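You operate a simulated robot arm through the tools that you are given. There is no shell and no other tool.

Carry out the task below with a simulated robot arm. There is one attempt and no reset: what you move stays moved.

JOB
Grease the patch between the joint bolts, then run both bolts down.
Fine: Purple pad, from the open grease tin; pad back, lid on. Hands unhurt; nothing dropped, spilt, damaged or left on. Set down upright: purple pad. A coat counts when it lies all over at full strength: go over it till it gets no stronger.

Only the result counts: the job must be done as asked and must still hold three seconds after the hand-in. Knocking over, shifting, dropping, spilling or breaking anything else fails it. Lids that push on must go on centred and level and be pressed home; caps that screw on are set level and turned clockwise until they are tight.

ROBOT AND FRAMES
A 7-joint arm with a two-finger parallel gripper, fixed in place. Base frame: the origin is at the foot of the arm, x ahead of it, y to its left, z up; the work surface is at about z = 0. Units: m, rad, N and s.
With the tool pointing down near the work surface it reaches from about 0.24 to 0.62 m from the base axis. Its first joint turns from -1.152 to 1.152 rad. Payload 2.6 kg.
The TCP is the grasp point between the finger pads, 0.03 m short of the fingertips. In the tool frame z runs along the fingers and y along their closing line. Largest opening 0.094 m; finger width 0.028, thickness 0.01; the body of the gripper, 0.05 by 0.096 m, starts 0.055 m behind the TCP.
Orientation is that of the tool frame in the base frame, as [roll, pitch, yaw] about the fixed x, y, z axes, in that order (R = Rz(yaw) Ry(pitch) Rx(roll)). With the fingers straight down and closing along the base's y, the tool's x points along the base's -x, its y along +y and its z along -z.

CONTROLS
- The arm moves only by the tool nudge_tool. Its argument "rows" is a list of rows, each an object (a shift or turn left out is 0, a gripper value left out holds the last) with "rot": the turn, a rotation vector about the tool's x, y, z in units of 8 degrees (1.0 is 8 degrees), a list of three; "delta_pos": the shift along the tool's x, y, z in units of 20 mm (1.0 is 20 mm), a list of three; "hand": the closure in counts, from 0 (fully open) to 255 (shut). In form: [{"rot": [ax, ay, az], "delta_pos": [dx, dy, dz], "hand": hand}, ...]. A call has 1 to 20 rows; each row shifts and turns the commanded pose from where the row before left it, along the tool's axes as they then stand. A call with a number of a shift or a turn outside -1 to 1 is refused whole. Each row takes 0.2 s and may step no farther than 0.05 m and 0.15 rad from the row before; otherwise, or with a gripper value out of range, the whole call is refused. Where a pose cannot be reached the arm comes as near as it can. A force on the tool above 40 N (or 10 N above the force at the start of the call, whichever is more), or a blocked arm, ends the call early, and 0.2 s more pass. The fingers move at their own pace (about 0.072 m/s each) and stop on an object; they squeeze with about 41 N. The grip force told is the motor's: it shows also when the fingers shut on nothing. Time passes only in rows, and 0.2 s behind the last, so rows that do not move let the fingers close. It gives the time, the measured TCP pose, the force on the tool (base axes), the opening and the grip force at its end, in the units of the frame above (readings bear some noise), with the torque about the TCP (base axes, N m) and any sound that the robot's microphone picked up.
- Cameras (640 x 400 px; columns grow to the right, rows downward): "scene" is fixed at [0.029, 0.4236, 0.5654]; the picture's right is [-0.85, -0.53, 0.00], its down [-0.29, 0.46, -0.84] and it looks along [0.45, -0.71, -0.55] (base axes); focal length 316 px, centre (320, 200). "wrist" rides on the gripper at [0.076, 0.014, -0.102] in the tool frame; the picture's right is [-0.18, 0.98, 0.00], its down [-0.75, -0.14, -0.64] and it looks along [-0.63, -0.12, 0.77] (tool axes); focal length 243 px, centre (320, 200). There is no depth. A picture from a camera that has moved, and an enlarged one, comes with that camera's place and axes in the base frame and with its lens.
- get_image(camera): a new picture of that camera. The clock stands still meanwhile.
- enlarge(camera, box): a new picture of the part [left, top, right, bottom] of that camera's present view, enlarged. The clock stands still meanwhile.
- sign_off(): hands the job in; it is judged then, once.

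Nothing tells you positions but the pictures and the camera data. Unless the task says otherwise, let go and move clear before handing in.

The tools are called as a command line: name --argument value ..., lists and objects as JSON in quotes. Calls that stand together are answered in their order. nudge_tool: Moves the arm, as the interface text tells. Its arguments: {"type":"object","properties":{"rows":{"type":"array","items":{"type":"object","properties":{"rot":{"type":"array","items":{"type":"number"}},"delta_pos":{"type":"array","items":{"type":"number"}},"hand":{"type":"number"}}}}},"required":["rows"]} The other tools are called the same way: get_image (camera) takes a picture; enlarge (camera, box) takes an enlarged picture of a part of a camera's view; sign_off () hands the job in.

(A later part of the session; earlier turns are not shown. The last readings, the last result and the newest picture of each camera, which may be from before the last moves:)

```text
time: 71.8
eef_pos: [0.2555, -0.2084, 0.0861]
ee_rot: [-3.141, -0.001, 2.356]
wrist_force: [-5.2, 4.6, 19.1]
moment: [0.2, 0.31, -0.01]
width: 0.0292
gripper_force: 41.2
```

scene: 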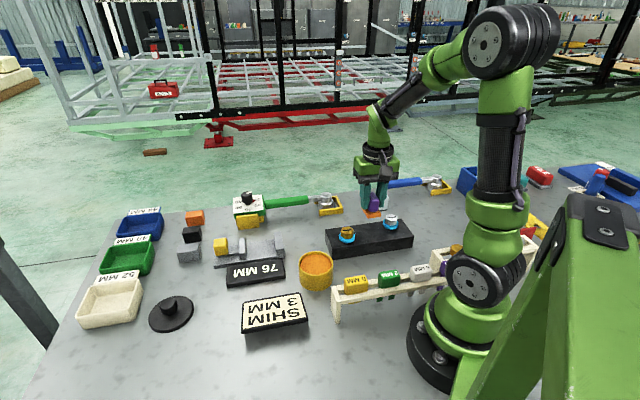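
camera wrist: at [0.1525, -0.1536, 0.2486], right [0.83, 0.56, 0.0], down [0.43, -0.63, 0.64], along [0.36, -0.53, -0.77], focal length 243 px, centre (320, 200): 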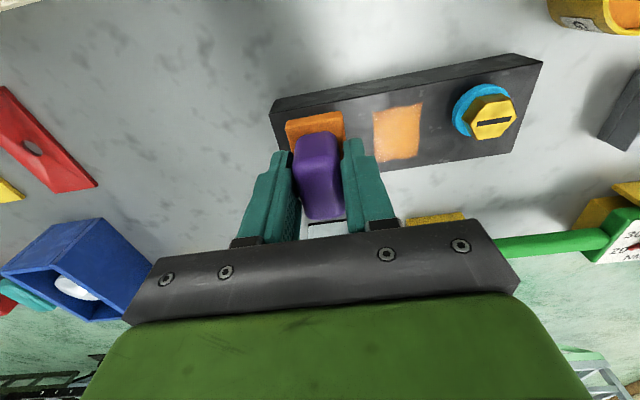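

nudge_tool --rows '[{"delta_pos": [0, 0.3, 0]}, {"delta_pos": [0, 0.3, 0]}, {"delta_pos": [0, 0.3, 0]}, {"delta_pos": [0, 0.3, 0]}, {"delta_pos": [0, 0.3, 0]}, {"delta_pos": [0, 0.3, 0]}]'

nudge_tool --rows '[{"delta_pos": [0.5, 0, 0]}, {"delta_pos": [0, -0.3, 0]}, {"delta_pos": [0, -0.3, 0]}, {"delta_pos": [0, -0.3, 0]}, {"delta_pos": [0, -0.3, 0]}, {"delta_pos": [0, -0.3, 0]}, {"delta_pos": [0, -0.3, 0]}]'

nudge_tool --rows '[{"delta_pos": [0, 0, -0.5]}, {"delta_pos": [0, 0, -1]}, {"delta_pos": [0, 0, -1]}, {"delta_pos": [0.5, -0.8, -0.5]}, {"delta_pos": [0.5, -0.8, 0]}, {"delta_pos": [0.5, -0.8, 0]}]'

enlarge --camera "scene" --box '[355, 220, 400, 250]'

get_image --camera "wrist"

enlarge --camera "wrist" --box '[360, 80, 440, 180]'

```text
time: 73.2
eef_pos: [0.2812, -0.1844, 0.0868]
ee_rot: [-3.141, 0.004, 2.355]
wrist_force: [-9.1, -8.6, 33.4]
moment: [-0.08, 0.05, 0.04]
width: 0.0289
gripper_force: 41.1
```

```text
time: 74.8
eef_pos: [0.249, -0.2013, 0.0839]
ee_rot: [3.141, 0.003, 2.358]
wrist_force: [8.6, 5.1, 24.9]
moment: [-0.01, -0.13, 0.05]
width: 0.029
gripper_force: 40.9
```

```text
time: 76.2
eef_pos: [0.1932, -0.2152, 0.1445]
ee_rot: [3.141, -0.002, 2.356]
wrist_force: [0.7, -0.4, -0.9]
moment: [-0.02, -0.01, 0.01]
width: 0.0292
gripper_force: 41.1
```

```text
13.33 times, centred on (378, 235) of scene
camera zoom: at [0.029, 0.4236, 0.5654], right [-0.85, -0.53, 0.0], down [-0.29, 0.46, -0.84], along [0.45, -0.71, -0.55], focal length 4220 px, centre (-447, -267)
```

zoom: 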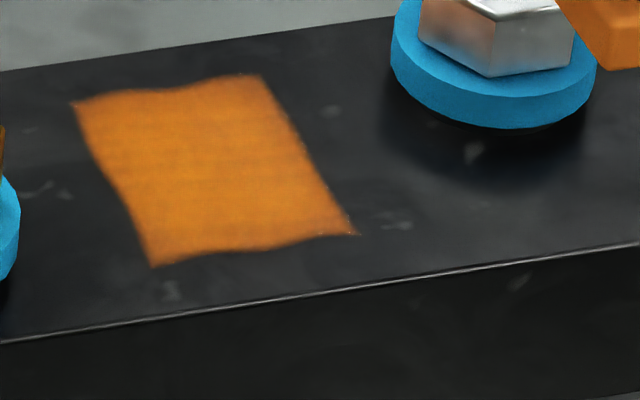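

```text
taken
camera wrist: at [0.1486, -0.1506, 0.2466], right [0.82, 0.57, 0.0], down [0.43, -0.63, 0.64], along [0.36, -0.53, -0.77], focal length 243 px, centre (320, 200)
```

wrist: 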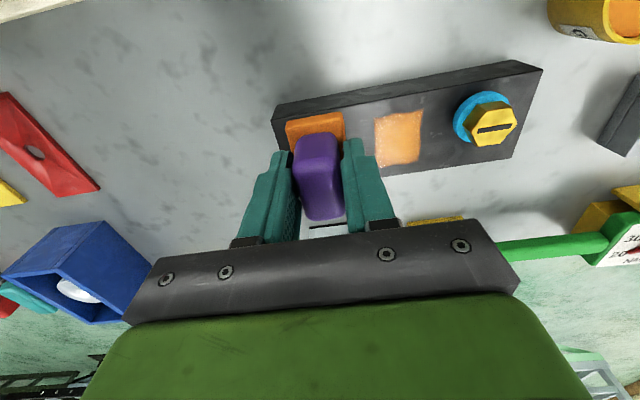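

```text
4.00 times, centred on (400, 130) of wrist
camera zoom: at [0.1486, -0.1506, 0.2466], right [0.82, 0.57, 0.0], down [0.43, -0.63, 0.64], along [0.36, -0.53, -0.77], focal length 970 px, centre (0, 480)
```

zoom: 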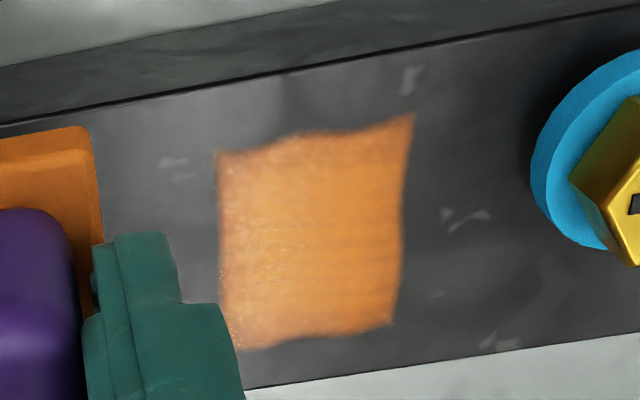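

The colour looks unchanged from the last set. To be sure about the borders, I'll make a few firm strokes offset to both side edges.

nudge_tool --rows '[{"delta_pos": [-0.76, 0.825, 0]}, {"delta_pos": [-0.76, 0.825, 0]}, {"delta_pos": [-0.76, 0.825, 0]}, {"delta_pos": [0, 0, 0.9]}, {"delta_pos": [0, 0, 0.9]}, {"delta_pos": [0, 0, 0.9]}, {"delta_pos": [0, 0, 0.1]}, {"delta_pos": [0, 0, 0.1]}, {"delta_pos": [0, 0, 0]}]'

nudge_tool --rows '[{"delta_pos": [0, 0, 0.05]}, {"delta_pos": [0, 0, 0]}]'

```text
time: 78.2
eef_pos: [0.2603, -0.2121, 0.088]
ee_rot: [-3.141, -0.001, 2.356]
wrist_force: [-0.6, 0.6, -1.3]
moment: [-0.01, 0.01, -0.01]
width: 0.0291
gripper_force: 41.1
```

```text
time: 78.8
eef_pos: [0.2598, -0.2119, 0.0876]
ee_rot: [3.142, -0.001, 2.356]
wrist_force: [0.1, -0.1, -2.0]
moment: [0.0, -0.03, 0.02]
width: 0.0291
gripper_force: 40.9
```

nudge_tool --rows '[{"delta_pos": [0, 0, 0.05]}, {"delta_pos": [0, 0, 0]}]'

nudge_tool --rows '[{"delta_pos": [0, 0, 0.04]}, {"delta_pos": [0, 0, 0]}]'

```text
time: 79.4
eef_pos: [0.2595, -0.2119, 0.0848]
ee_rot: [-3.141, -0.002, 2.357]
wrist_force: [-0.7, 0.6, -1.0]
moment: [0.01, -0.02, 0.02]
width: 0.029
gripper_force: 41.0
```

```text
time: 80.0
eef_pos: [0.2594, -0.2119, 0.0851]
ee_rot: [-3.14, 0.002, 2.356]
wrist_force: [0.1, 3.0, 5.6]
moment: [-0.07, -0.06, -0.02]
width: 0.0291
gripper_force: 41.0
```

nudge_tool --rows '[{"delta_pos": [0, 0.3, 0.02]}, {"delta_pos": [0, 0.3, 0]}, {"delta_pos": [0, 0.3, 0]}, {"delta_pos": [0, 0.3, 0]}, {"delta_pos": [0, 0.3, 0]}, {"delta_pos": [0, 0.3, 0]}, {"delta_pos": [0, -0.3, 0]}, {"delta_pos": [0, -0.3, 0]}, {"delta_pos": [0, -0.3, 0]}, {"delta_pos": [0, -0.3, 0]}, {"delta_pos": [0, -0.3, 0]}, {"delta_pos": [0, -0.3, 0]}]'

nudge_tool --rows '[{"delta_pos": [0.5, 0, 0]}, {"delta_pos": [0.5, 0, 0]}, {"delta_pos": [0, 0.3, 0]}, {"delta_pos": [0, 0.3, 0]}, {"delta_pos": [0, 0.3, 0]}, {"delta_pos": [0, 0.3, 0]}, {"delta_pos": [0, 0.3, 0]}, {"delta_pos": [0, 0.3, 0]}]'

nudge_tool --rows '[{"delta_pos": [0, -0.3, 0]}, {"delta_pos": [0, -0.3, 0]}, {"delta_pos": [0, -0.3, 0]}, {"delta_pos": [0, -0.3, 0]}, {"delta_pos": [0, -0.3, 0]}, {"delta_pos": [0, -0.3, 0]}]'

```text
time: 82.6
eef_pos: [0.2612, -0.2121, 0.0833]
ee_rot: [3.14, 0.003, 2.356]
wrist_force: [8.1, 9.3, 33.1]
moment: [0.04, 0.0, -0.04]
width: 0.0293
gripper_force: 41.1
```

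```text
time: 84.4
eef_pos: [0.2708, -0.1714, 0.0838]
ee_rot: [-3.141, -0.006, 2.358]
wrist_force: [-1.5, 0.2, 0.8]
moment: [-0.03, -0.01, -0.02]
width: 0.029
gripper_force: 41.0
```

```text
time: 85.8
eef_pos: [0.2457, -0.197, 0.0832]
ee_rot: [3.141, 0.0, 2.352]
wrist_force: [-0.5, 0.7, -1.2]
moment: [0.01, -0.01, 0.01]
width: 0.0291
gripper_force: 41.0
```

nudge_tool --rows '[{"delta_pos": [0, 0, 0.04]}, {"delta_pos": [0, 0, 0]}]'

```text
time: 86.4
eef_pos: [0.2453, -0.1981, 0.0822]
ee_rot: [3.139, 0.002, 2.354]
wrist_force: [-10.2, 5.1, 30.2]
moment: [0.16, 0.23, 0.02]
width: 0.029
gripper_force: 41.0
```

nudge_tool --rows '[{"delta_pos": [0, 0.3, -0.015]}, {"delta_pos": [0, 0.3, 0]}, {"delta_pos": [0, 0.3, 0]}, {"delta_pos": [0, 0.3, 0]}, {"delta_pos": [0, 0.3, 0]}, {"delta_pos": [0, 0.3, 0]}]'

nudge_tool --rows '[{"delta_pos": [-0.2, -0.3, 0]}, {"delta_pos": [0, -0.3, 0]}, {"delta_pos": [0, -0.3, 0]}, {"delta_pos": [0, -0.3, 0]}, {"delta_pos": [0, -0.3, 0]}, {"delta_pos": [0, -0.3, 0]}]'

nudge_tool --rows '[{"delta_pos": [0, 0, -0.5]}, {"delta_pos": [0, 0, -1]}, {"delta_pos": [0, 0, -1]}, {"delta_pos": [0.5, -0.8, -0.5]}, {"delta_pos": [0.5, -0.8, 0]}, {"delta_pos": [0.5, -0.8, 0]}]'

enlarge --camera "scene" --box '[355, 220, 400, 250]'

enlarge --camera "wrist" --box '[280, 80, 440, 240]'

enlarge --camera "scene" --box '[360, 170, 460, 260]'

```text
time: 87.8
eef_pos: [0.272, -0.1716, 0.0828]
ee_rot: [-3.141, -0.001, 2.359]
wrist_force: [-4.2, -3.5, 14.3]
moment: [-0.3, -0.22, -0.15]
width: 0.029
gripper_force: 40.8
```

```text
time: 89.2
eef_pos: [0.2475, -0.2, 0.0837]
ee_rot: [3.141, 0.003, 2.355]
wrist_force: [-0.7, -0.3, -1.9]
moment: [0.02, 0.01, -0.02]
width: 0.0292
gripper_force: 41.3
```

```text
time: 90.6
eef_pos: [0.1949, -0.214, 0.1413]
ee_rot: [-3.141, 0.0, 2.357]
wrist_force: [-0.3, 0.9, -1.7]
moment: [-0.02, -0.02, 0.04]
width: 0.0288
gripper_force: 40.9
```

```text
13.33 times, centred on (378, 235) of scene
camera zoom: at [0.029, 0.4236, 0.5654], right [-0.85, -0.53, 0.0], down [-0.29, 0.46, -0.84], along [0.45, -0.71, -0.55], focal length 4220 px, centre (-447, -267)
```

zoom: 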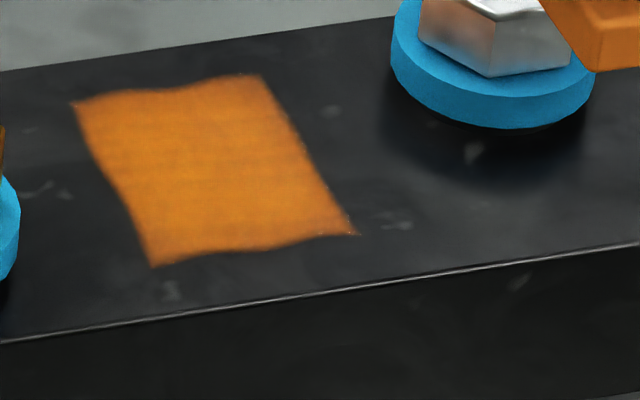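

```text
2.50 times, centred on (360, 160) of wrist
camera zoom: at [0.1509, -0.1489, 0.2445], right [0.82, 0.57, 0.0], down [0.43, -0.63, 0.64], along [0.36, -0.53, -0.77], focal length 606 px, centre (220, 300)
```

zoom: 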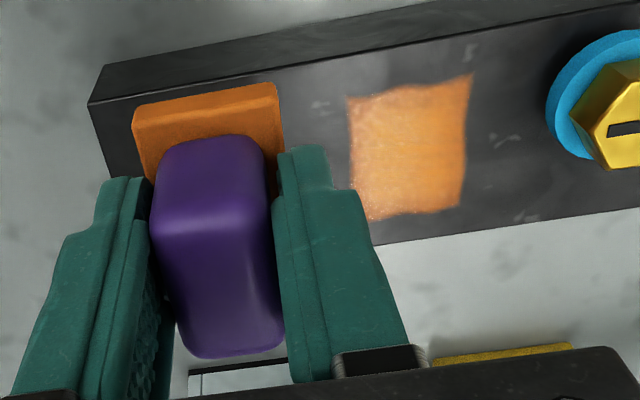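

```text
4.44 times, centred on (410, 215) of scene
camera zoom: at [0.029, 0.4236, 0.5654], right [-0.85, -0.53, 0.0], down [-0.29, 0.46, -0.84], along [0.45, -0.71, -0.55], focal length 1407 px, centre (-80, 133)
```

zoom: 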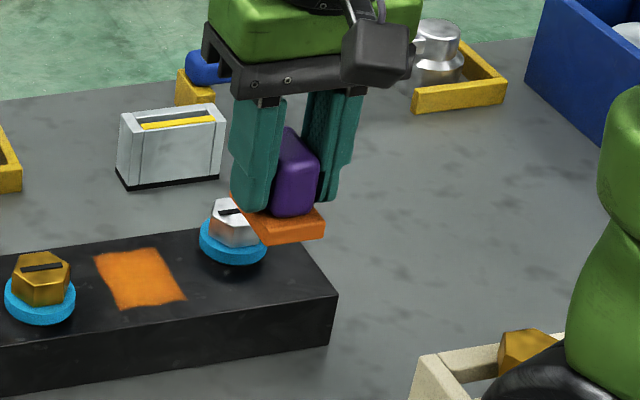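

The coat looks the same across the last three checks, so it's at full strength all over. Next I'll carry the pad back to its starting spot near (0.376, 0.256).

nudge_tool --rows '[{"rot": [0, 0, -0.9375], "delta_pos": [0, 0, -0.3]}, {"rot": [0, 0, -0.9375], "delta_pos": [0, 0, -0.3]}, {"rot": [0, 0, -0.9375], "delta_pos": [0, 0, -0.3]}, {"rot": [0, 0, -0.9375], "delta_pos": [0, 0, -0.3]}, {"rot": [0, 0, -0.9375], "delta_pos": [0, 0, -0.3]}, {"rot": [0, 0, -0.9375]}]'

nudge_tool --rows '[{"delta_pos": [-0.9, 1, 0]}, {"delta_pos": [-0.9, 1, 0]}, {"delta_pos": [-0.9, 1, 0]}, {"delta_pos": [-0.9, 1, 0]}, {"delta_pos": [-0.9, 1, 0]}, {"delta_pos": [-0.9, 1, 0]}, {"delta_pos": [-0.9, 1, 0]}, {"delta_pos": [-0.9, 1, 0]}, {"delta_pos": [-0.9, 1, 0]}, {"delta_pos": [-0.9, 1, 0]}, {"delta_pos": [0, 1, 0]}, {"delta_pos": [0, 1, 0]}, {"delta_pos": [0, 1, 0]}, {"delta_pos": [0, 1, 0]}, {"delta_pos": [0, 1, 0]}, {"delta_pos": [0, 1, 0]}, {"delta_pos": [0, 1, 0]}, {"delta_pos": [0, 1, 0]}, {"delta_pos": [0, 1, 0]}, {"delta_pos": [0, 1, 0]}]'

nudge_tool --rows '[{"delta_pos": [0, 0.9, 0]}, {"delta_pos": [0, 0.9, 0]}, {"delta_pos": [0, 0.9, 0]}, {"delta_pos": [0, 0.8, 0]}, {"rot": [0, 0, -0.925]}, {"rot": [0, 0, -0.925]}, {"rot": [0, 0, -0.925]}, {"rot": [0, 0, -0.925]}, {"rot": [0, 0, -0.925]}, {"rot": [0, 0, -0.925]}]'

get_image --camera "wrist"

get_image --camera "scene"

```text
time: 92.0
eef_pos: [0.1934, -0.2116, 0.1741]
ee_rot: [3.14, -0.001, -3.141]
wrist_force: [0.2, 0.1, -1.7]
moment: [0.03, -0.01, -0.02]
width: 0.0289
gripper_force: 41.2
```

```text
time: 96.2
eef_pos: [0.3741, 0.1872, 0.1739]
ee_rot: [3.14, 0.0, 3.14]
wrist_force: [0.2, -0.6, -0.6]
moment: [-0.03, -0.02, 0.01]
width: 0.0291
gripper_force: 41.6
```

```text
time: 98.4
eef_pos: [0.3737, 0.2571, 0.1724]
ee_rot: [-3.141, 0.0, -2.364]
wrist_force: [0.5, 0.1, -1.7]
moment: [-0.03, 0.03, 0.01]
width: 0.029
gripper_force: 41.6
```

```text
taken
camera wrist: at [0.3094, 0.2138, 0.2756], right [-0.56, 0.83, 0.0], down [0.64, 0.43, 0.64], along [0.53, 0.36, -0.77], focal length 243 px, centre (320, 200)
```

wrist: 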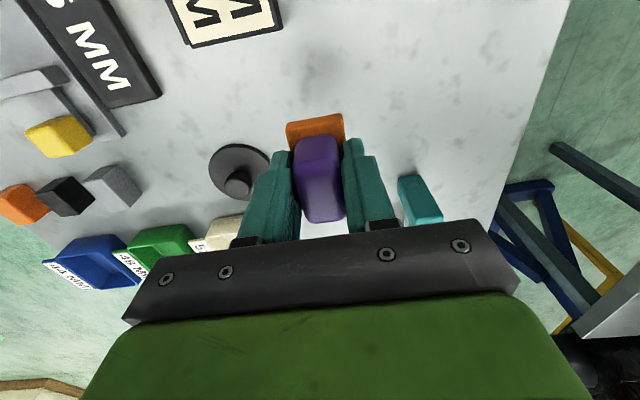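

```text
taken
```

scene: 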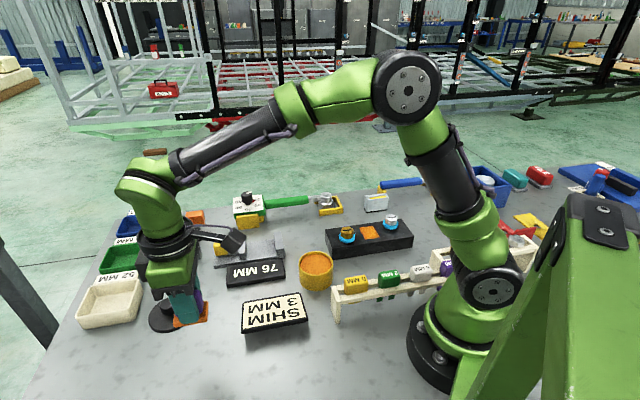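

nudge_tool --rows '[{"delta_pos": [-0.04, -0.1, 0.9]}, {"delta_pos": [0, 0, 0.9]}, {"delta_pos": [0, 0, 0.9]}, {"delta_pos": [0, 0, 0.9]}, {"delta_pos": [0, 0, 0.9]}, {"delta_pos": [0, 0, 0.9]}, {"delta_pos": [0, 0, 0.4]}]'

enlarge --camera "scene" --box '[150, 270, 270, 380]'

```text
time: 100.0
eef_pos: [0.3755, 0.2561, 0.0562]
ee_rot: [3.141, 0.001, -2.366]
wrist_force: [0.6, 0.6, -1.2]
moment: [0.03, 0.02, -0.03]
width: 0.029
gripper_force: 41.3
```

```text
3.64 times, centred on (210, 325) of scene
camera zoom: at [0.029, 0.4236, 0.5654], right [-0.85, -0.53, 0.0], down [-0.29, 0.46, -0.84], along [0.45, -0.71, -0.55], focal length 1151 px, centre (720, -254)
```

zoom: 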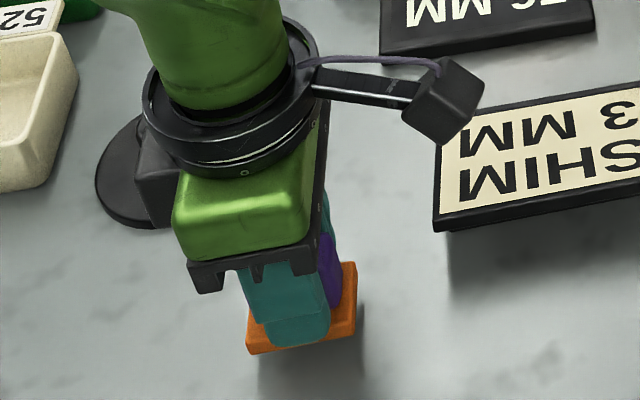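

nudge_tool --rows '[{"delta_pos": [0, 0, 0.1]}, {"delta_pos": [0, 0, 0.1]}, {"delta_pos": [0, 0, 0.1]}, {"delta_pos": [0, 0, 0.05]}]'

nudge_tool --rows '[{"delta_pos": [0, 0, 0.05]}, {"delta_pos": [0, 0, 0.05]}]'

```text
time: 101.0
eef_pos: [0.3765, 0.2563, 0.0508]
ee_rot: [3.142, -0.002, -2.368]
wrist_force: [0.0, 0.6, -2.0]
moment: [0.02, -0.04, 0.0]
width: 0.029
gripper_force: 40.6
```

```text
time: 101.6
eef_pos: [0.375, 0.2567, 0.0492]
ee_rot: [3.14, 0.0, -2.366]
wrist_force: [0.4, 0.0, -2.2]
moment: [0.02, 0.02, -0.01]
width: 0.0292
gripper_force: 40.4
```

nudge_tool --rows '[{"delta_pos": [0, 0, 0.05]}, {"delta_pos": [0, 0, 0.05]}]'

nudge_tool --rows '[{"delta_pos": [0, 0, 0.05]}, {"delta_pos": [0, 0, 0.0]}]'

```text
time: 102.2
eef_pos: [0.3759, 0.2577, 0.0462]
ee_rot: [3.141, 0.0, -2.367]
wrist_force: [-0.4, 0.5, -2.0]
moment: [0.02, -0.03, 0.03]
width: 0.029
gripper_force: 41.0
```

```text
time: 102.8
eef_pos: [0.376, 0.2558, 0.0442]
ee_rot: [-3.141, 0.0, -2.367]
wrist_force: [-0.4, -0.4, -1.7]
moment: [0.0, 0.0, -0.01]
width: 0.0292
gripper_force: 41.2
```

nudge_tool --rows '[{"delta_pos": [0, 0, 0.03]}, {"delta_pos": [0, 0, 0.0]}]'

nudge_tool --rows '[{"delta_pos": [0, 0, 0.03]}, {"delta_pos": [0, 0, 0.0]}]'

enlarge --camera "scene" --box '[170, 310, 250, 380]'

```text
time: 103.4
eef_pos: [0.3765, 0.2563, 0.0438]
ee_rot: [3.141, 0.0, -2.366]
wrist_force: [-1.0, 0.1, -1.9]
moment: [0.01, 0.02, -0.01]
width: 0.029
gripper_force: 40.7
```

```text
time: 104.0
eef_pos: [0.3754, 0.2556, 0.0442]
ee_rot: [-3.14, 0.001, -2.367]
wrist_force: [0.1, -0.1, -1.8]
moment: [-0.03, -0.01, -0.01]
width: 0.0292
gripper_force: 41.0
```

```text
5.71 times, centred on (210, 345) of scene
camera zoom: at [0.029, 0.4236, 0.5654], right [-0.85, -0.53, 0.0], down [-0.29, 0.46, -0.84], along [0.45, -0.71, -0.55], focal length 1809 px, centre (949, -629)
```

zoom: 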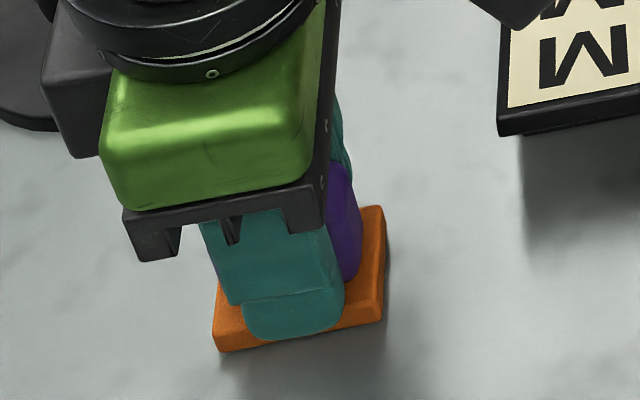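

nudge_tool --rows '[{"delta_pos": [0, 0, 0.04]}, {"delta_pos": [0, 0, 0.0]}]'

nudge_tool --rows '[{"delta_pos": [0, 0, 0.04]}, {"delta_pos": [0, 0, 0.0]}]'

```text
time: 104.6
eef_pos: [0.3759, 0.2563, 0.0428]
ee_rot: [-3.141, 0.001, -2.366]
wrist_force: [-1.7, -0.5, 2.9]
moment: [0.09, -0.02, 0.03]
width: 0.0292
gripper_force: 40.9
```

```text
time: 105.2
eef_pos: [0.3761, 0.2562, 0.0435]
ee_rot: [3.141, 0.001, -2.368]
wrist_force: [-6.3, -4.5, 18.3]
moment: [-0.06, 0.13, 0.03]
width: 0.029
gripper_force: 41.2
```

The pad is down on the bench. I'll ease the press off and open the fingers.

nudge_tool --rows '[{"delta_pos": [0, 0, -0.03]}, {"hand": 170}, {"hand": 120}, {"hand": 60}, {"hand": 0}, {"hand": 0}]'

get_image --camera "wrist"

```text
time: 106.6
eef_pos: [0.3764, 0.2566, 0.0435]
ee_rot: [-3.141, 0.001, -2.368]
wrist_force: [0.5, -0.1, -0.5]
moment: [0.02, 0.01, -0.03]
width: 0.094
gripper_force: 0.2
```

```text
taken
camera wrist: at [0.3111, 0.2135, 0.1457], right [-0.56, 0.83, 0.0], down [0.64, 0.43, 0.64], along [0.53, 0.36, -0.77], focal length 243 px, centre (320, 200)
```

wrist: 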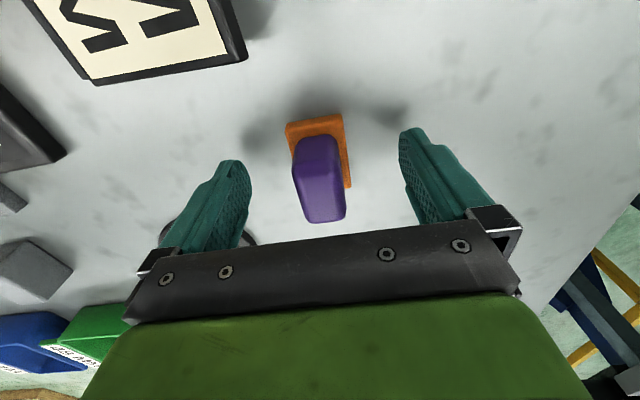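

The pad is standing upright where it started. I'll rise and go over the black lid next.

nudge_tool --rows '[{"delta_pos": [0, 0, -0.5]}, {"delta_pos": [0, 0, -1]}, {"delta_pos": [0, 0, -1]}, {"delta_pos": [0, 0, -1]}, {"delta_pos": [0, 0, -1]}, {"delta_pos": [0, 0, -1]}, {"rot": [0, 0, 0.85], "delta_pos": [0, 0, -1]}, {"rot": [0, 0, 0.85], "delta_pos": [0, 0, -0.5]}, {"rot": [0, 0, 0.84]}, {"delta_pos": [-0.973, -0.66, 0]}, {"delta_pos": [-0.973, -0.66, 0]}, {"delta_pos": [-0.973, -0.66, 0]}, {"delta_pos": [-0.973, -0.66, 0]}, {"delta_pos": [-0.973, -0.66, 0]}, {"delta_pos": [-0.973, -0.66, 0]}]'

get_image --camera "wrist"

enlarge --camera "scene" --box '[170, 310, 250, 380]'

get_image --camera "scene"

```text
time: 109.8
eef_pos: [0.5159, 0.2312, 0.1854]
ee_rot: [-3.141, 0.0, -2.722]
wrist_force: [-0.2, 0.7, 0.8]
moment: [-0.02, 0.0, 0.05]
width: 0.094
gripper_force: 0.1
```

```text
taken
camera wrist: at [0.4398, 0.2143, 0.2873], right [-0.23, 0.97, 0.0], down [0.75, 0.18, 0.64], along [0.62, 0.15, -0.77], focal length 243 px, centre (320, 200)
```

wrist: 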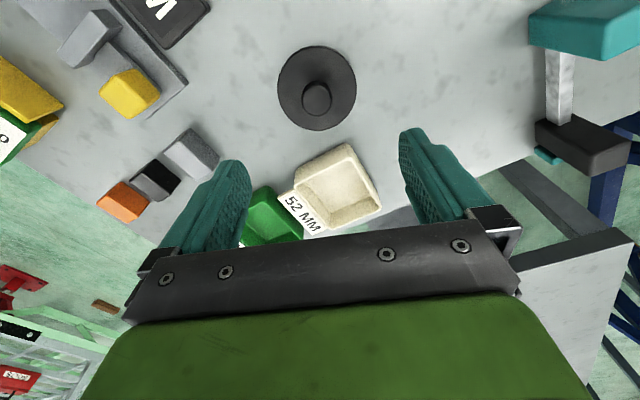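

```text
5.71 times, centred on (210, 345) of scene
camera zoom: at [0.029, 0.4236, 0.5654], right [-0.85, -0.53, 0.0], down [-0.29, 0.46, -0.84], along [0.45, -0.71, -0.55], focal length 1809 px, centre (949, -629)
```

zoom: 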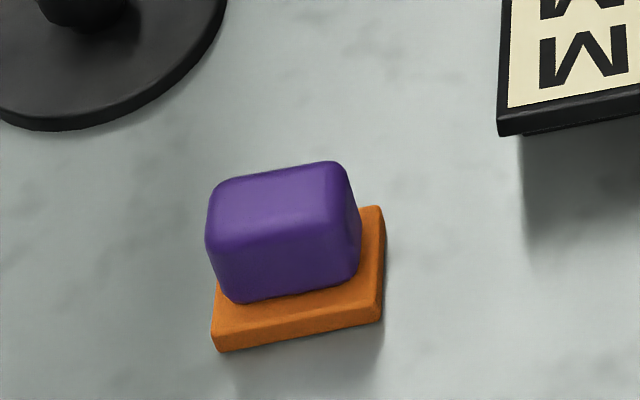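

```text
taken
```

scene: 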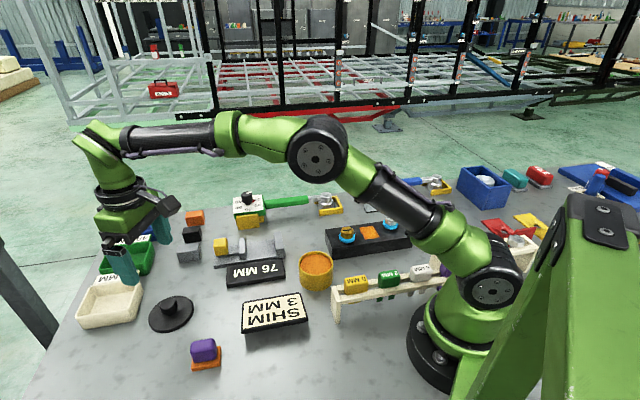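

enlarge --camera "wrist" --box '[250, 30, 390, 150]'

enlarge --camera "scene" --box '[130, 280, 220, 345]'

```text
3.33 times, centred on (320, 90) of wrist
camera zoom: at [0.4398, 0.2143, 0.2873], right [-0.23, 0.97, 0.0], down [0.75, 0.18, 0.64], along [0.62, 0.15, -0.77], focal length 809 px, centre (320, 567)
```

zoom: 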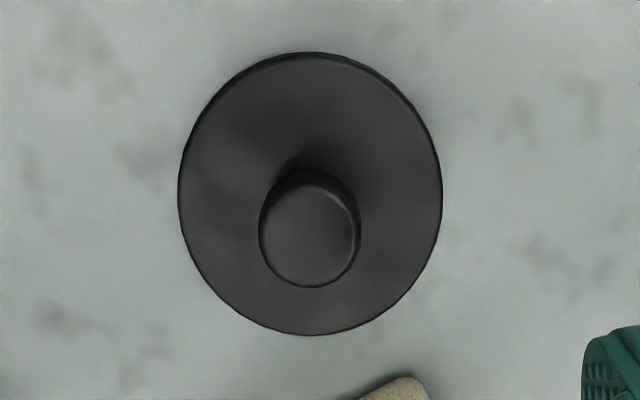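

```text
6.15 times, centred on (175, 312) of scene
camera zoom: at [0.029, 0.4236, 0.5654], right [-0.85, -0.53, 0.0], down [-0.29, 0.46, -0.84], along [0.45, -0.71, -0.55], focal length 1948 px, centre (1212, -492)
```

zoom: 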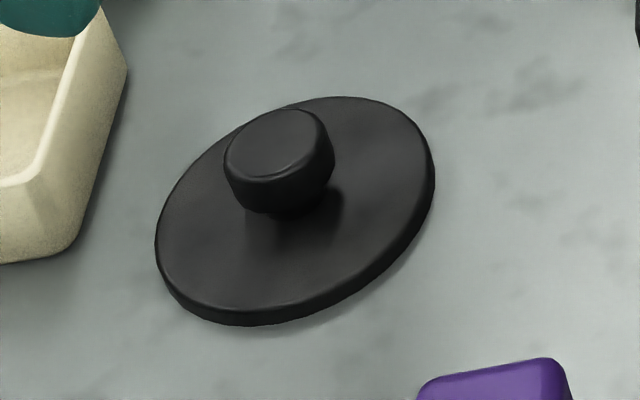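

The lid disc is about 86 mm across, with a 30 mm knob centred near (0.5165, 0.2286). I'll correct 2.6 mm sideways, descend and grip the knob.

nudge_tool --rows '[{"delta_pos": [0, -0.13, 0.9]}, {"delta_pos": [0, 0, 0.9]}, {"delta_pos": [0, 0, 0.9]}, {"delta_pos": [0, 0, 0.9]}, {"delta_pos": [0, 0, 0.9]}, {"delta_pos": [0, 0, 0.9]}]'

get_image --camera "wrist"

enlarge --camera "scene" --box '[100, 250, 220, 345]'

```text
time: 111.2
eef_pos: [0.516, 0.2269, 0.0729]
ee_rot: [3.14, -0.001, -2.721]
wrist_force: [1.4, 0.3, 0.1]
moment: [0.04, 0.02, 0.0]
width: 0.0941
gripper_force: 0.0
```

```text
taken
camera wrist: at [0.4415, 0.2106, 0.1764], right [-0.23, 0.97, 0.0], down [0.75, 0.18, 0.64], along [0.62, 0.15, -0.77], focal length 243 px, centre (320, 200)
```

wrist: 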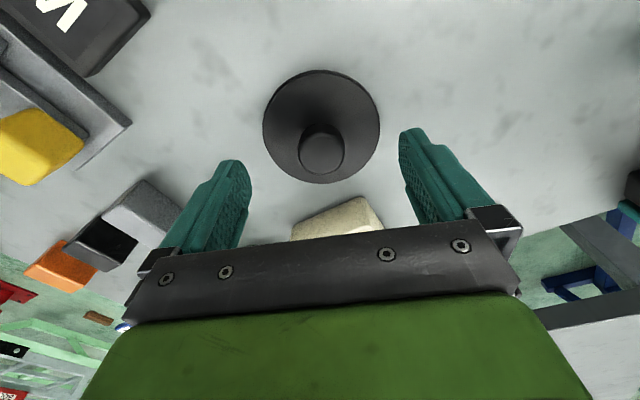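

```text
4.21 times, centred on (160, 298) of scene
camera zoom: at [0.029, 0.4236, 0.5654], right [-0.85, -0.53, 0.0], down [-0.29, 0.46, -0.84], along [0.45, -0.71, -0.55], focal length 1333 px, centre (994, -210)
```

zoom: 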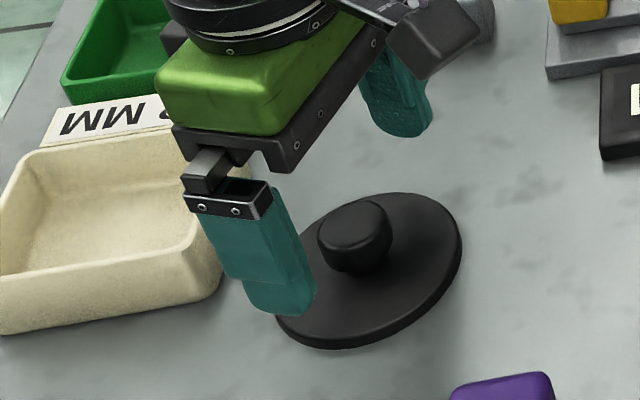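

nudge_tool --rows '[{"delta_pos": [0, 0, 0.5]}, {"delta_pos": [0, 0, 0.5]}, {"delta_pos": [0, 0, 0.3]}]'

enlarge --camera "scene" --box '[100, 250, 220, 345]'

```text
time: 112.0
eef_pos: [0.5173, 0.2285, 0.049]
ee_rot: [3.141, -0.001, -2.721]
wrist_force: [-0.4, 0.3, -0.1]
moment: [0.0, 0.01, 0.0]
width: 0.0943
gripper_force: 0.0
```

```text
4.21 times, centred on (160, 298) of scene
camera zoom: at [0.029, 0.4236, 0.5654], right [-0.85, -0.53, 0.0], down [-0.29, 0.46, -0.84], along [0.45, -0.71, -0.55], focal length 1333 px, centre (994, -210)
```

zoom: 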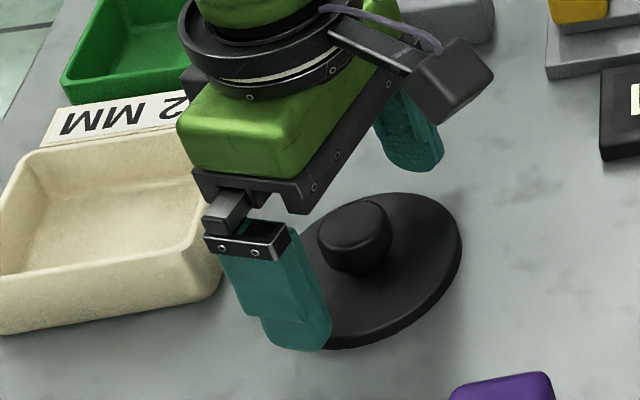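

nudge_tool --rows '[{"delta_pos": [0, 0, 0.1]}, {"hand": 120}, {"hand": 160}, {"hand": 255}, {"hand": 255}, {"hand": 255}, {"hand": 255}]'

get_image --camera "wrist"

enlarge --camera "scene" --box '[100, 250, 220, 345]'

```text
time: 113.6
eef_pos: [0.5163, 0.2292, 0.0466]
ee_rot: [-3.14, 0.0, -2.719]
wrist_force: [0.2, 0.5, 0.7]
moment: [0.0, -0.03, -0.02]
width: 0.0299
gripper_force: 41.1
```

```text
taken
camera wrist: at [0.4407, 0.2114, 0.1494], right [-0.23, 0.97, 0.0], down [0.75, 0.18, 0.64], along [0.62, 0.15, -0.77], focal length 243 px, centre (320, 200)
```

wrist: 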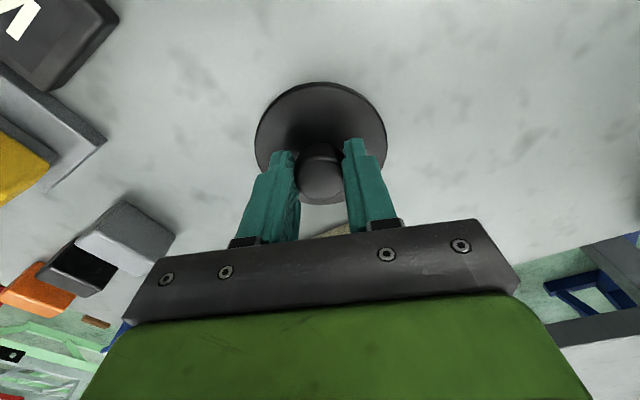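

```text
4.21 times, centred on (160, 298) of scene
camera zoom: at [0.029, 0.4236, 0.5654], right [-0.85, -0.53, 0.0], down [-0.29, 0.46, -0.84], along [0.45, -0.71, -0.55], focal length 1333 px, centre (994, -210)
```

zoom: 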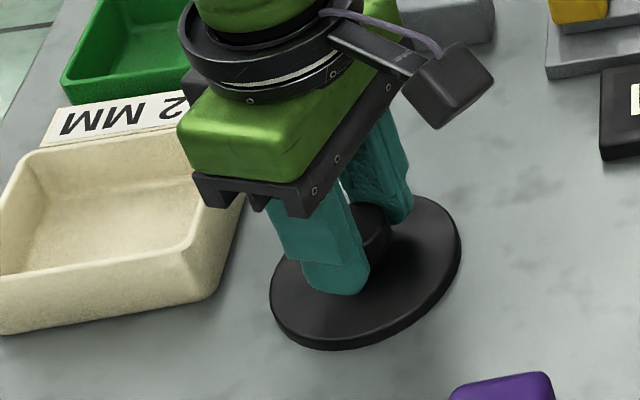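

nudge_tool --rows '[{"delta_pos": [0, 0, -0.3]}, {"delta_pos": [0, 0, -0.6]}, {"delta_pos": [0, 0, -1]}, {"delta_pos": [0, 0, -1]}, {"delta_pos": [0, 0, -1]}, {"delta_pos": [0, 0, -1]}, {"delta_pos": [0, 0, -1]}]'

enlarge --camera "scene" --box '[80, 180, 220, 320]'

get_image --camera "wrist"

```text
time: 115.2
eef_pos: [0.5152, 0.2297, 0.1646]
ee_rot: [3.141, 0.0, -2.719]
wrist_force: [-0.4, 0.6, -1.3]
moment: [0.02, 0.02, -0.01]
width: 0.0303
gripper_force: 41.4
```

```text
2.86 times, centred on (150, 250) of scene
camera zoom: at [0.029, 0.4236, 0.5654], right [-0.85, -0.53, 0.0], down [-0.29, 0.46, -0.84], along [0.45, -0.71, -0.55], focal length 904 px, centre (806, 57)
```

zoom: 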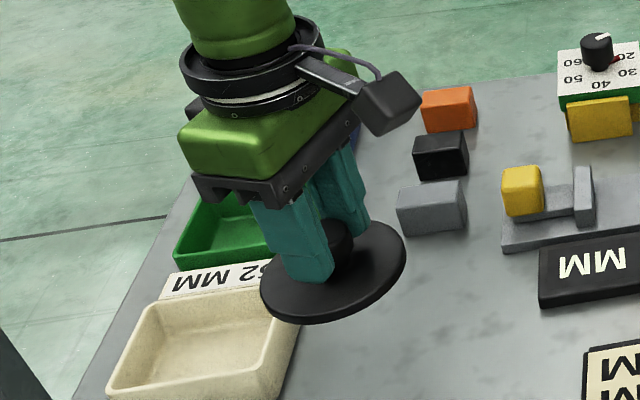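

```text
taken
camera wrist: at [0.44, 0.212, 0.2671], right [-0.23, 0.97, 0.0], down [0.75, 0.18, 0.64], along [0.62, 0.15, -0.77], focal length 243 px, centre (320, 200)
```

wrist: 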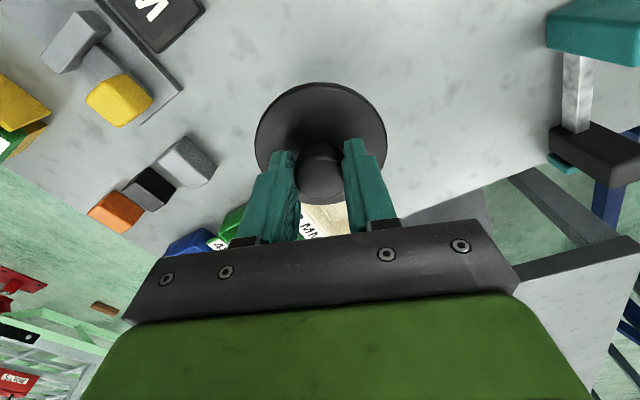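

The lid is held level and centred in the grip. I'll carry it over to the tin.

nudge_tool --rows '[{"rot": [0, 0, 0.76]}, {"rot": [0, 0, 0.76]}, {"rot": [0, 0, 0.76]}, {"rot": [0, 0, 0.75]}, {"delta_pos": [0.764, -0.945, 0]}, {"delta_pos": [0.764, -0.945, 0]}, {"delta_pos": [0.764, -0.945, 0]}, {"delta_pos": [0.764, -0.945, 0]}, {"delta_pos": [0.764, -0.945, 0]}, {"delta_pos": [0.764, -0.945, 0]}, {"delta_pos": [0.764, -0.945, 0]}, {"delta_pos": [0.764, -0.945, 0]}, {"delta_pos": [0.764, -0.945, 0]}, {"delta_pos": [0.764, -0.945, 0]}, {"delta_pos": [0.764, -0.945, 0]}, {"delta_pos": [0.764, -0.945, 0]}, {"delta_pos": [0.764, -0.945, 0]}]'

get_image --camera "wrist"

enlarge --camera "scene" --box '[260, 180, 380, 300]'

```text
time: 118.8
eef_pos: [0.3157, -0.0163, 0.1656]
ee_rot: [3.141, 0.0, 3.14]
wrist_force: [0.2, -0.3, -0.3]
moment: [-0.01, -0.02, -0.02]
width: 0.0302
gripper_force: 41.0
```

```text
taken
camera wrist: at [0.2391, -0.0011, 0.2677], right [0.19, 0.98, 0.0], down [0.75, -0.14, 0.64], along [0.63, -0.12, -0.77], focal length 243 px, centre (320, 200)
```

wrist: 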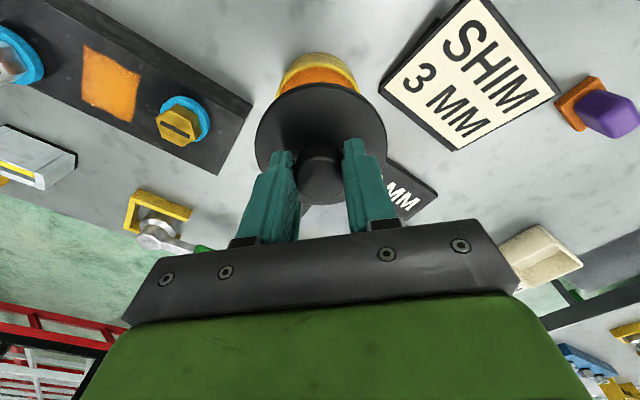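

```text
3.33 times, centred on (320, 240) of scene
camera zoom: at [0.029, 0.4236, 0.5654], right [-0.85, -0.53, 0.0], down [-0.29, 0.46, -0.84], along [0.45, -0.71, -0.55], focal length 1055 px, centre (320, 67)
```

zoom: 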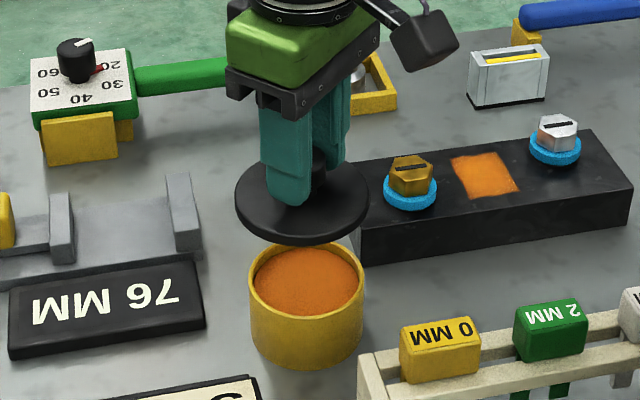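

nudge_tool --rows '[{"delta_pos": [0, 0, 0.8]}, {"delta_pos": [0, 0, 0.8]}, {"delta_pos": [0, 0, 0.7]}, {"delta_pos": [0, 0, 0.5]}]'

get_image --camera "wrist"

enlarge --camera "wrist" --box '[240, 40, 400, 160]'

enlarge --camera "scene" --box '[280, 220, 360, 300]'

```text
time: 119.8
eef_pos: [0.3169, -0.0168, 0.1094]
ee_rot: [-3.14, 0.0, 3.137]
wrist_force: [-0.7, 0.7, -1.5]
moment: [-0.01, -0.03, 0.01]
width: 0.0301
gripper_force: 40.6
```

```text
taken
camera wrist: at [0.2399, -0.001, 0.2113], right [0.19, 0.98, 0.0], down [0.75, -0.14, 0.64], along [0.63, -0.12, -0.77], focal length 243 px, centre (320, 200)
```

wrist: 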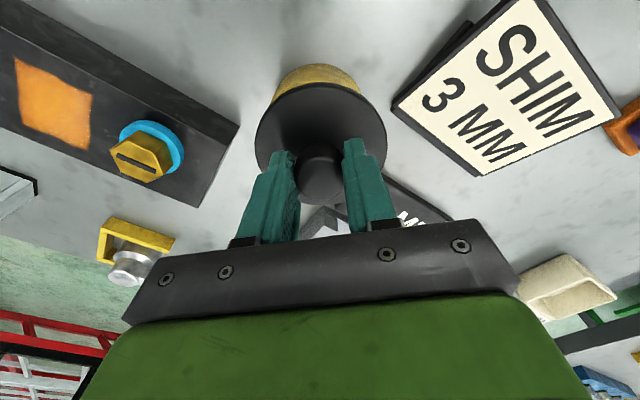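

```text
3.33 times, centred on (320, 100) of wrist
camera zoom: at [0.2399, -0.001, 0.2113], right [0.19, 0.98, 0.0], down [0.75, -0.14, 0.64], along [0.63, -0.12, -0.77], focal length 809 px, centre (320, 533)
```

zoom: 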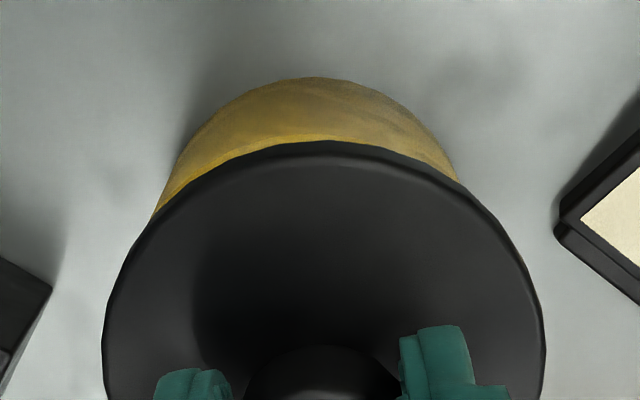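

```text
5.00 times, centred on (320, 260) of scene
camera zoom: at [0.029, 0.4236, 0.5654], right [-0.85, -0.53, 0.0], down [-0.29, 0.46, -0.84], along [0.45, -0.71, -0.55], focal length 1583 px, centre (320, -100)
```

zoom: 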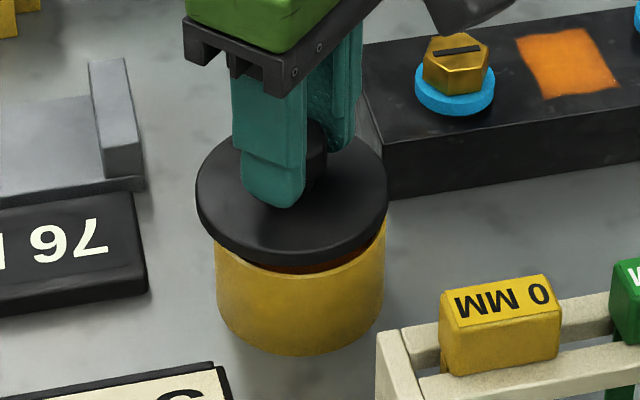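

In the scene view the lid overhangs more on one side, so it's 2–3 mm off centre towards +x. I'll correct that, lower it to just above the rim, and compare again.

nudge_tool --rows '[{"delta_pos": [0.12, -0.05, 0]}, {"delta_pos": [0, 0, 0.2]}, {"delta_pos": [0, 0, 0.15]}, {"delta_pos": [0, 0, 0]}]'

enlarge --camera "wrist" --box '[240, 40, 400, 160]'

enlarge --camera "scene" --box '[295, 235, 340, 295]'

```text
time: 120.8
eef_pos: [0.3139, -0.0164, 0.1026]
ee_rot: [3.14, 0.0, 3.139]
wrist_force: [0.1, 0.3, -0.8]
moment: [-0.02, -0.01, 0.01]
width: 0.0302
gripper_force: 41.0
```

```text
3.33 times, centred on (320, 100) of wrist
camera zoom: at [0.2379, -0.002, 0.2049], right [0.19, 0.98, 0.0], down [0.75, -0.14, 0.64], along [0.63, -0.12, -0.77], focal length 809 px, centre (320, 533)
```

zoom: 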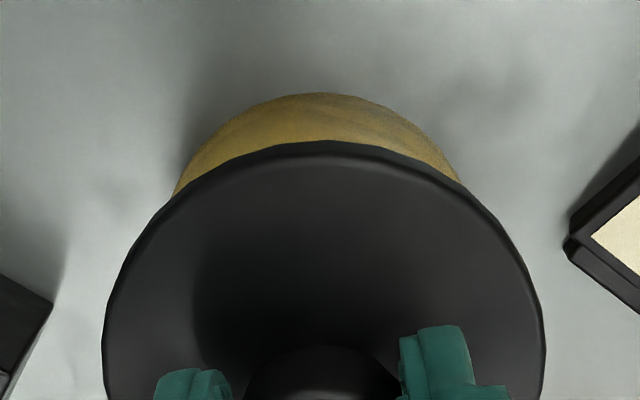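

```text
6.67 times, centred on (318, 265) of scene
camera zoom: at [0.029, 0.4236, 0.5654], right [-0.85, -0.53, 0.0], down [-0.29, 0.46, -0.84], along [0.45, -0.71, -0.55], focal length 2110 px, centre (337, -233)
```

zoom: 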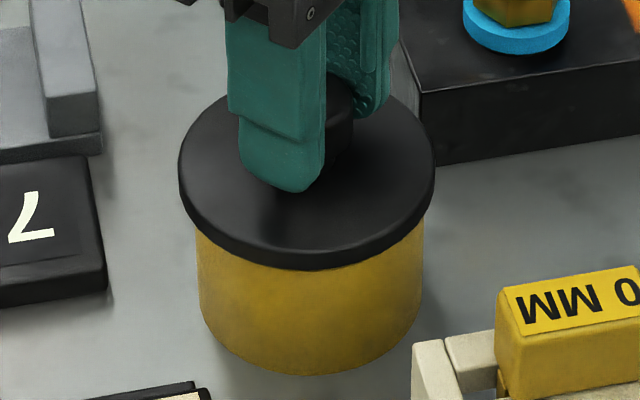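

The remaining offset is about 1 mm. I'll trim it and lower the lid onto the rim in small steps while watching the force.

nudge_tool --rows '[{"delta_pos": [0.06, 0, 0]}, {"delta_pos": [0, 0, 0.1]}, {"delta_pos": [0, 0, 0]}]'

enlarge --camera "scene" --box '[295, 235, 340, 295]'

```text
time: 121.6
eef_pos: [0.3132, -0.0167, 0.1012]
ee_rot: [-3.141, 0.001, 3.138]
wrist_force: [-0.5, -0.2, -0.7]
moment: [-0.02, -0.02, 0.01]
width: 0.03
gripper_force: 41.0
```

```text
6.67 times, centred on (318, 265) of scene
camera zoom: at [0.029, 0.4236, 0.5654], right [-0.85, -0.53, 0.0], down [-0.29, 0.46, -0.84], along [0.45, -0.71, -0.55], focal length 2110 px, centre (337, -233)
```

zoom: 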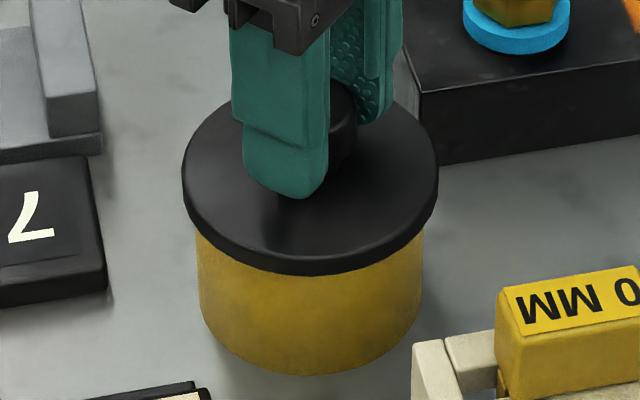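

nudge_tool --rows '[{"delta_pos": [0, 0, 0.1]}, {"delta_pos": [0, 0, 0]}]'

nudge_tool --rows '[{"delta_pos": [0, 0, 0.1]}, {"delta_pos": [0, 0, 0]}]'

enlarge --camera "scene" --box '[295, 235, 340, 295]'

enlarge --camera "wrist" --box '[240, 40, 400, 160]'

```text
time: 122.2
eef_pos: [0.3129, -0.0177, 0.0981]
ee_rot: [-3.141, 0.0, 3.138]
wrist_force: [0.4, -0.2, -0.3]
moment: [0.0, 0.02, -0.02]
width: 0.03
gripper_force: 41.1
```

```text
time: 122.8
eef_pos: [0.3125, -0.0175, 0.0965]
ee_rot: [3.14, 0.001, 3.14]
wrist_force: [0.9, -2.9, 8.1]
moment: [0.0, 0.22, 0.03]
width: 0.0301
gripper_force: 41.1
```

```text
6.67 times, centred on (318, 265) of scene
camera zoom: at [0.029, 0.4236, 0.5654], right [-0.85, -0.53, 0.0], down [-0.29, 0.46, -0.84], along [0.45, -0.71, -0.55], focal length 2110 px, centre (337, -233)
```

zoom: 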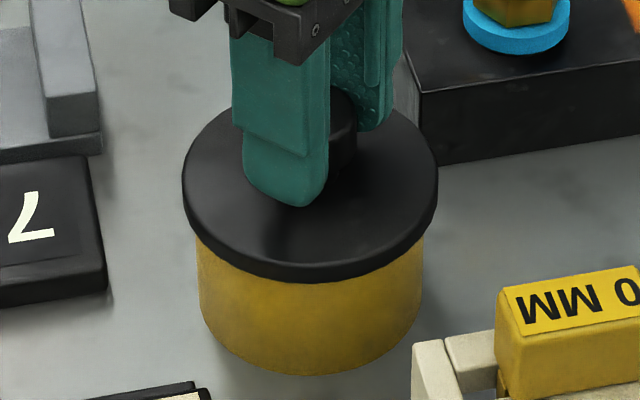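

```text
3.33 times, centred on (320, 100) of wrist
camera zoom: at [0.2363, -0.002, 0.1991], right [0.19, 0.98, 0.0], down [0.75, -0.14, 0.64], along [0.63, -0.12, -0.77], focal length 809 px, centre (320, 533)
```

zoom: 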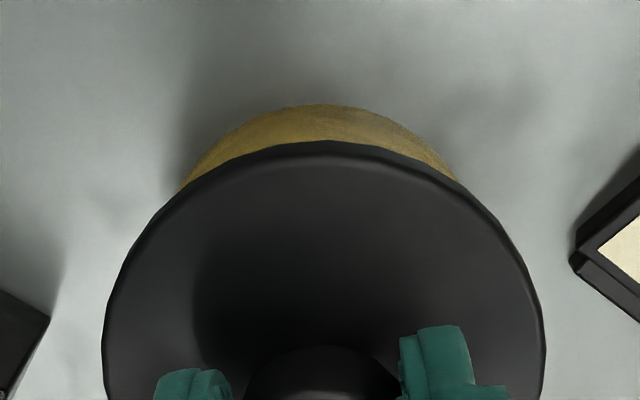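

It has touched the rim. I'll press further in small steps to seat it.

nudge_tool --rows '[{"delta_pos": [0, 0, 0.05]}, {"delta_pos": [0, 0, 0]}]'

nudge_tool --rows '[{"delta_pos": [0, 0, 0.03]}, {"delta_pos": [0, 0, 0]}]'

```text
time: 123.4
eef_pos: [0.3134, -0.0165, 0.0978]
ee_rot: [3.142, 0.002, 3.136]
wrist_force: [-0.9, -1.2, 1.3]
moment: [-0.02, -0.01, 0.01]
width: 0.03
gripper_force: 40.7
stopped in row 2: the force on the tool passed its limit at 42 N (the readings are from after the stop); the commanded pose is now the measured one
```

```text
time: 124.0
eef_pos: [0.3122, -0.0176, 0.0964]
ee_rot: [3.141, 0.003, 3.136]
wrist_force: [-13.0, 0.0, 32.8]
moment: [-0.03, 0.47, -0.04]
width: 0.0301
gripper_force: 41.2
```

enlarge --camera "scene" --box '[295, 245, 340, 290]'

enlarge --camera "wrist" --box '[240, 60, 400, 180]'

```text
8.89 times, centred on (318, 268) of scene
camera zoom: at [0.0288, 0.4236, 0.5654], right [-0.85, -0.53, 0.0], down [-0.29, 0.46, -0.84], along [0.45, -0.71, -0.55], focal length 2814 px, centre (342, -400)
```

zoom: 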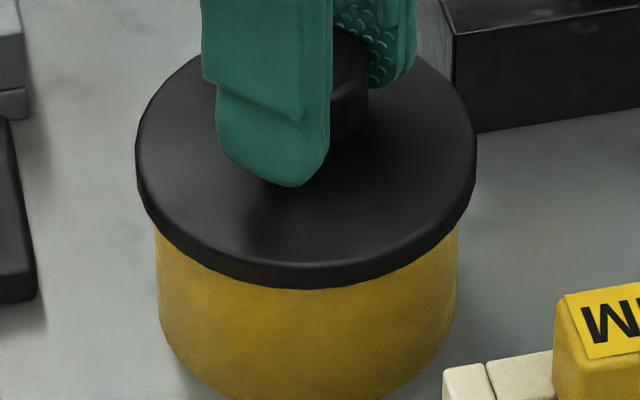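

```text
3.33 times, centred on (320, 120) of wrist
camera zoom: at [0.2364, -0.0018, 0.1988], right [0.19, 0.98, 0.0], down [0.75, -0.15, 0.64], along [0.63, -0.12, -0.76], focal length 809 px, centre (320, 467)
```

zoom: 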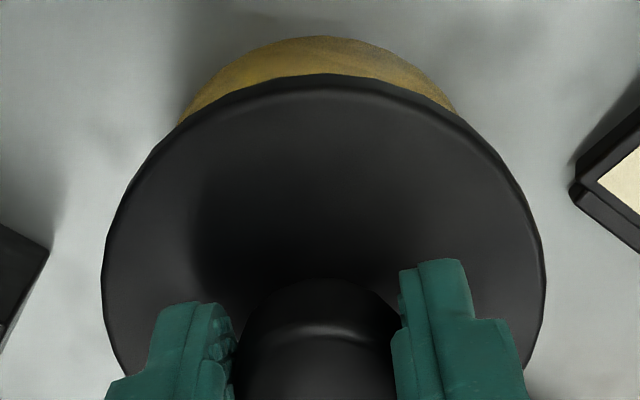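

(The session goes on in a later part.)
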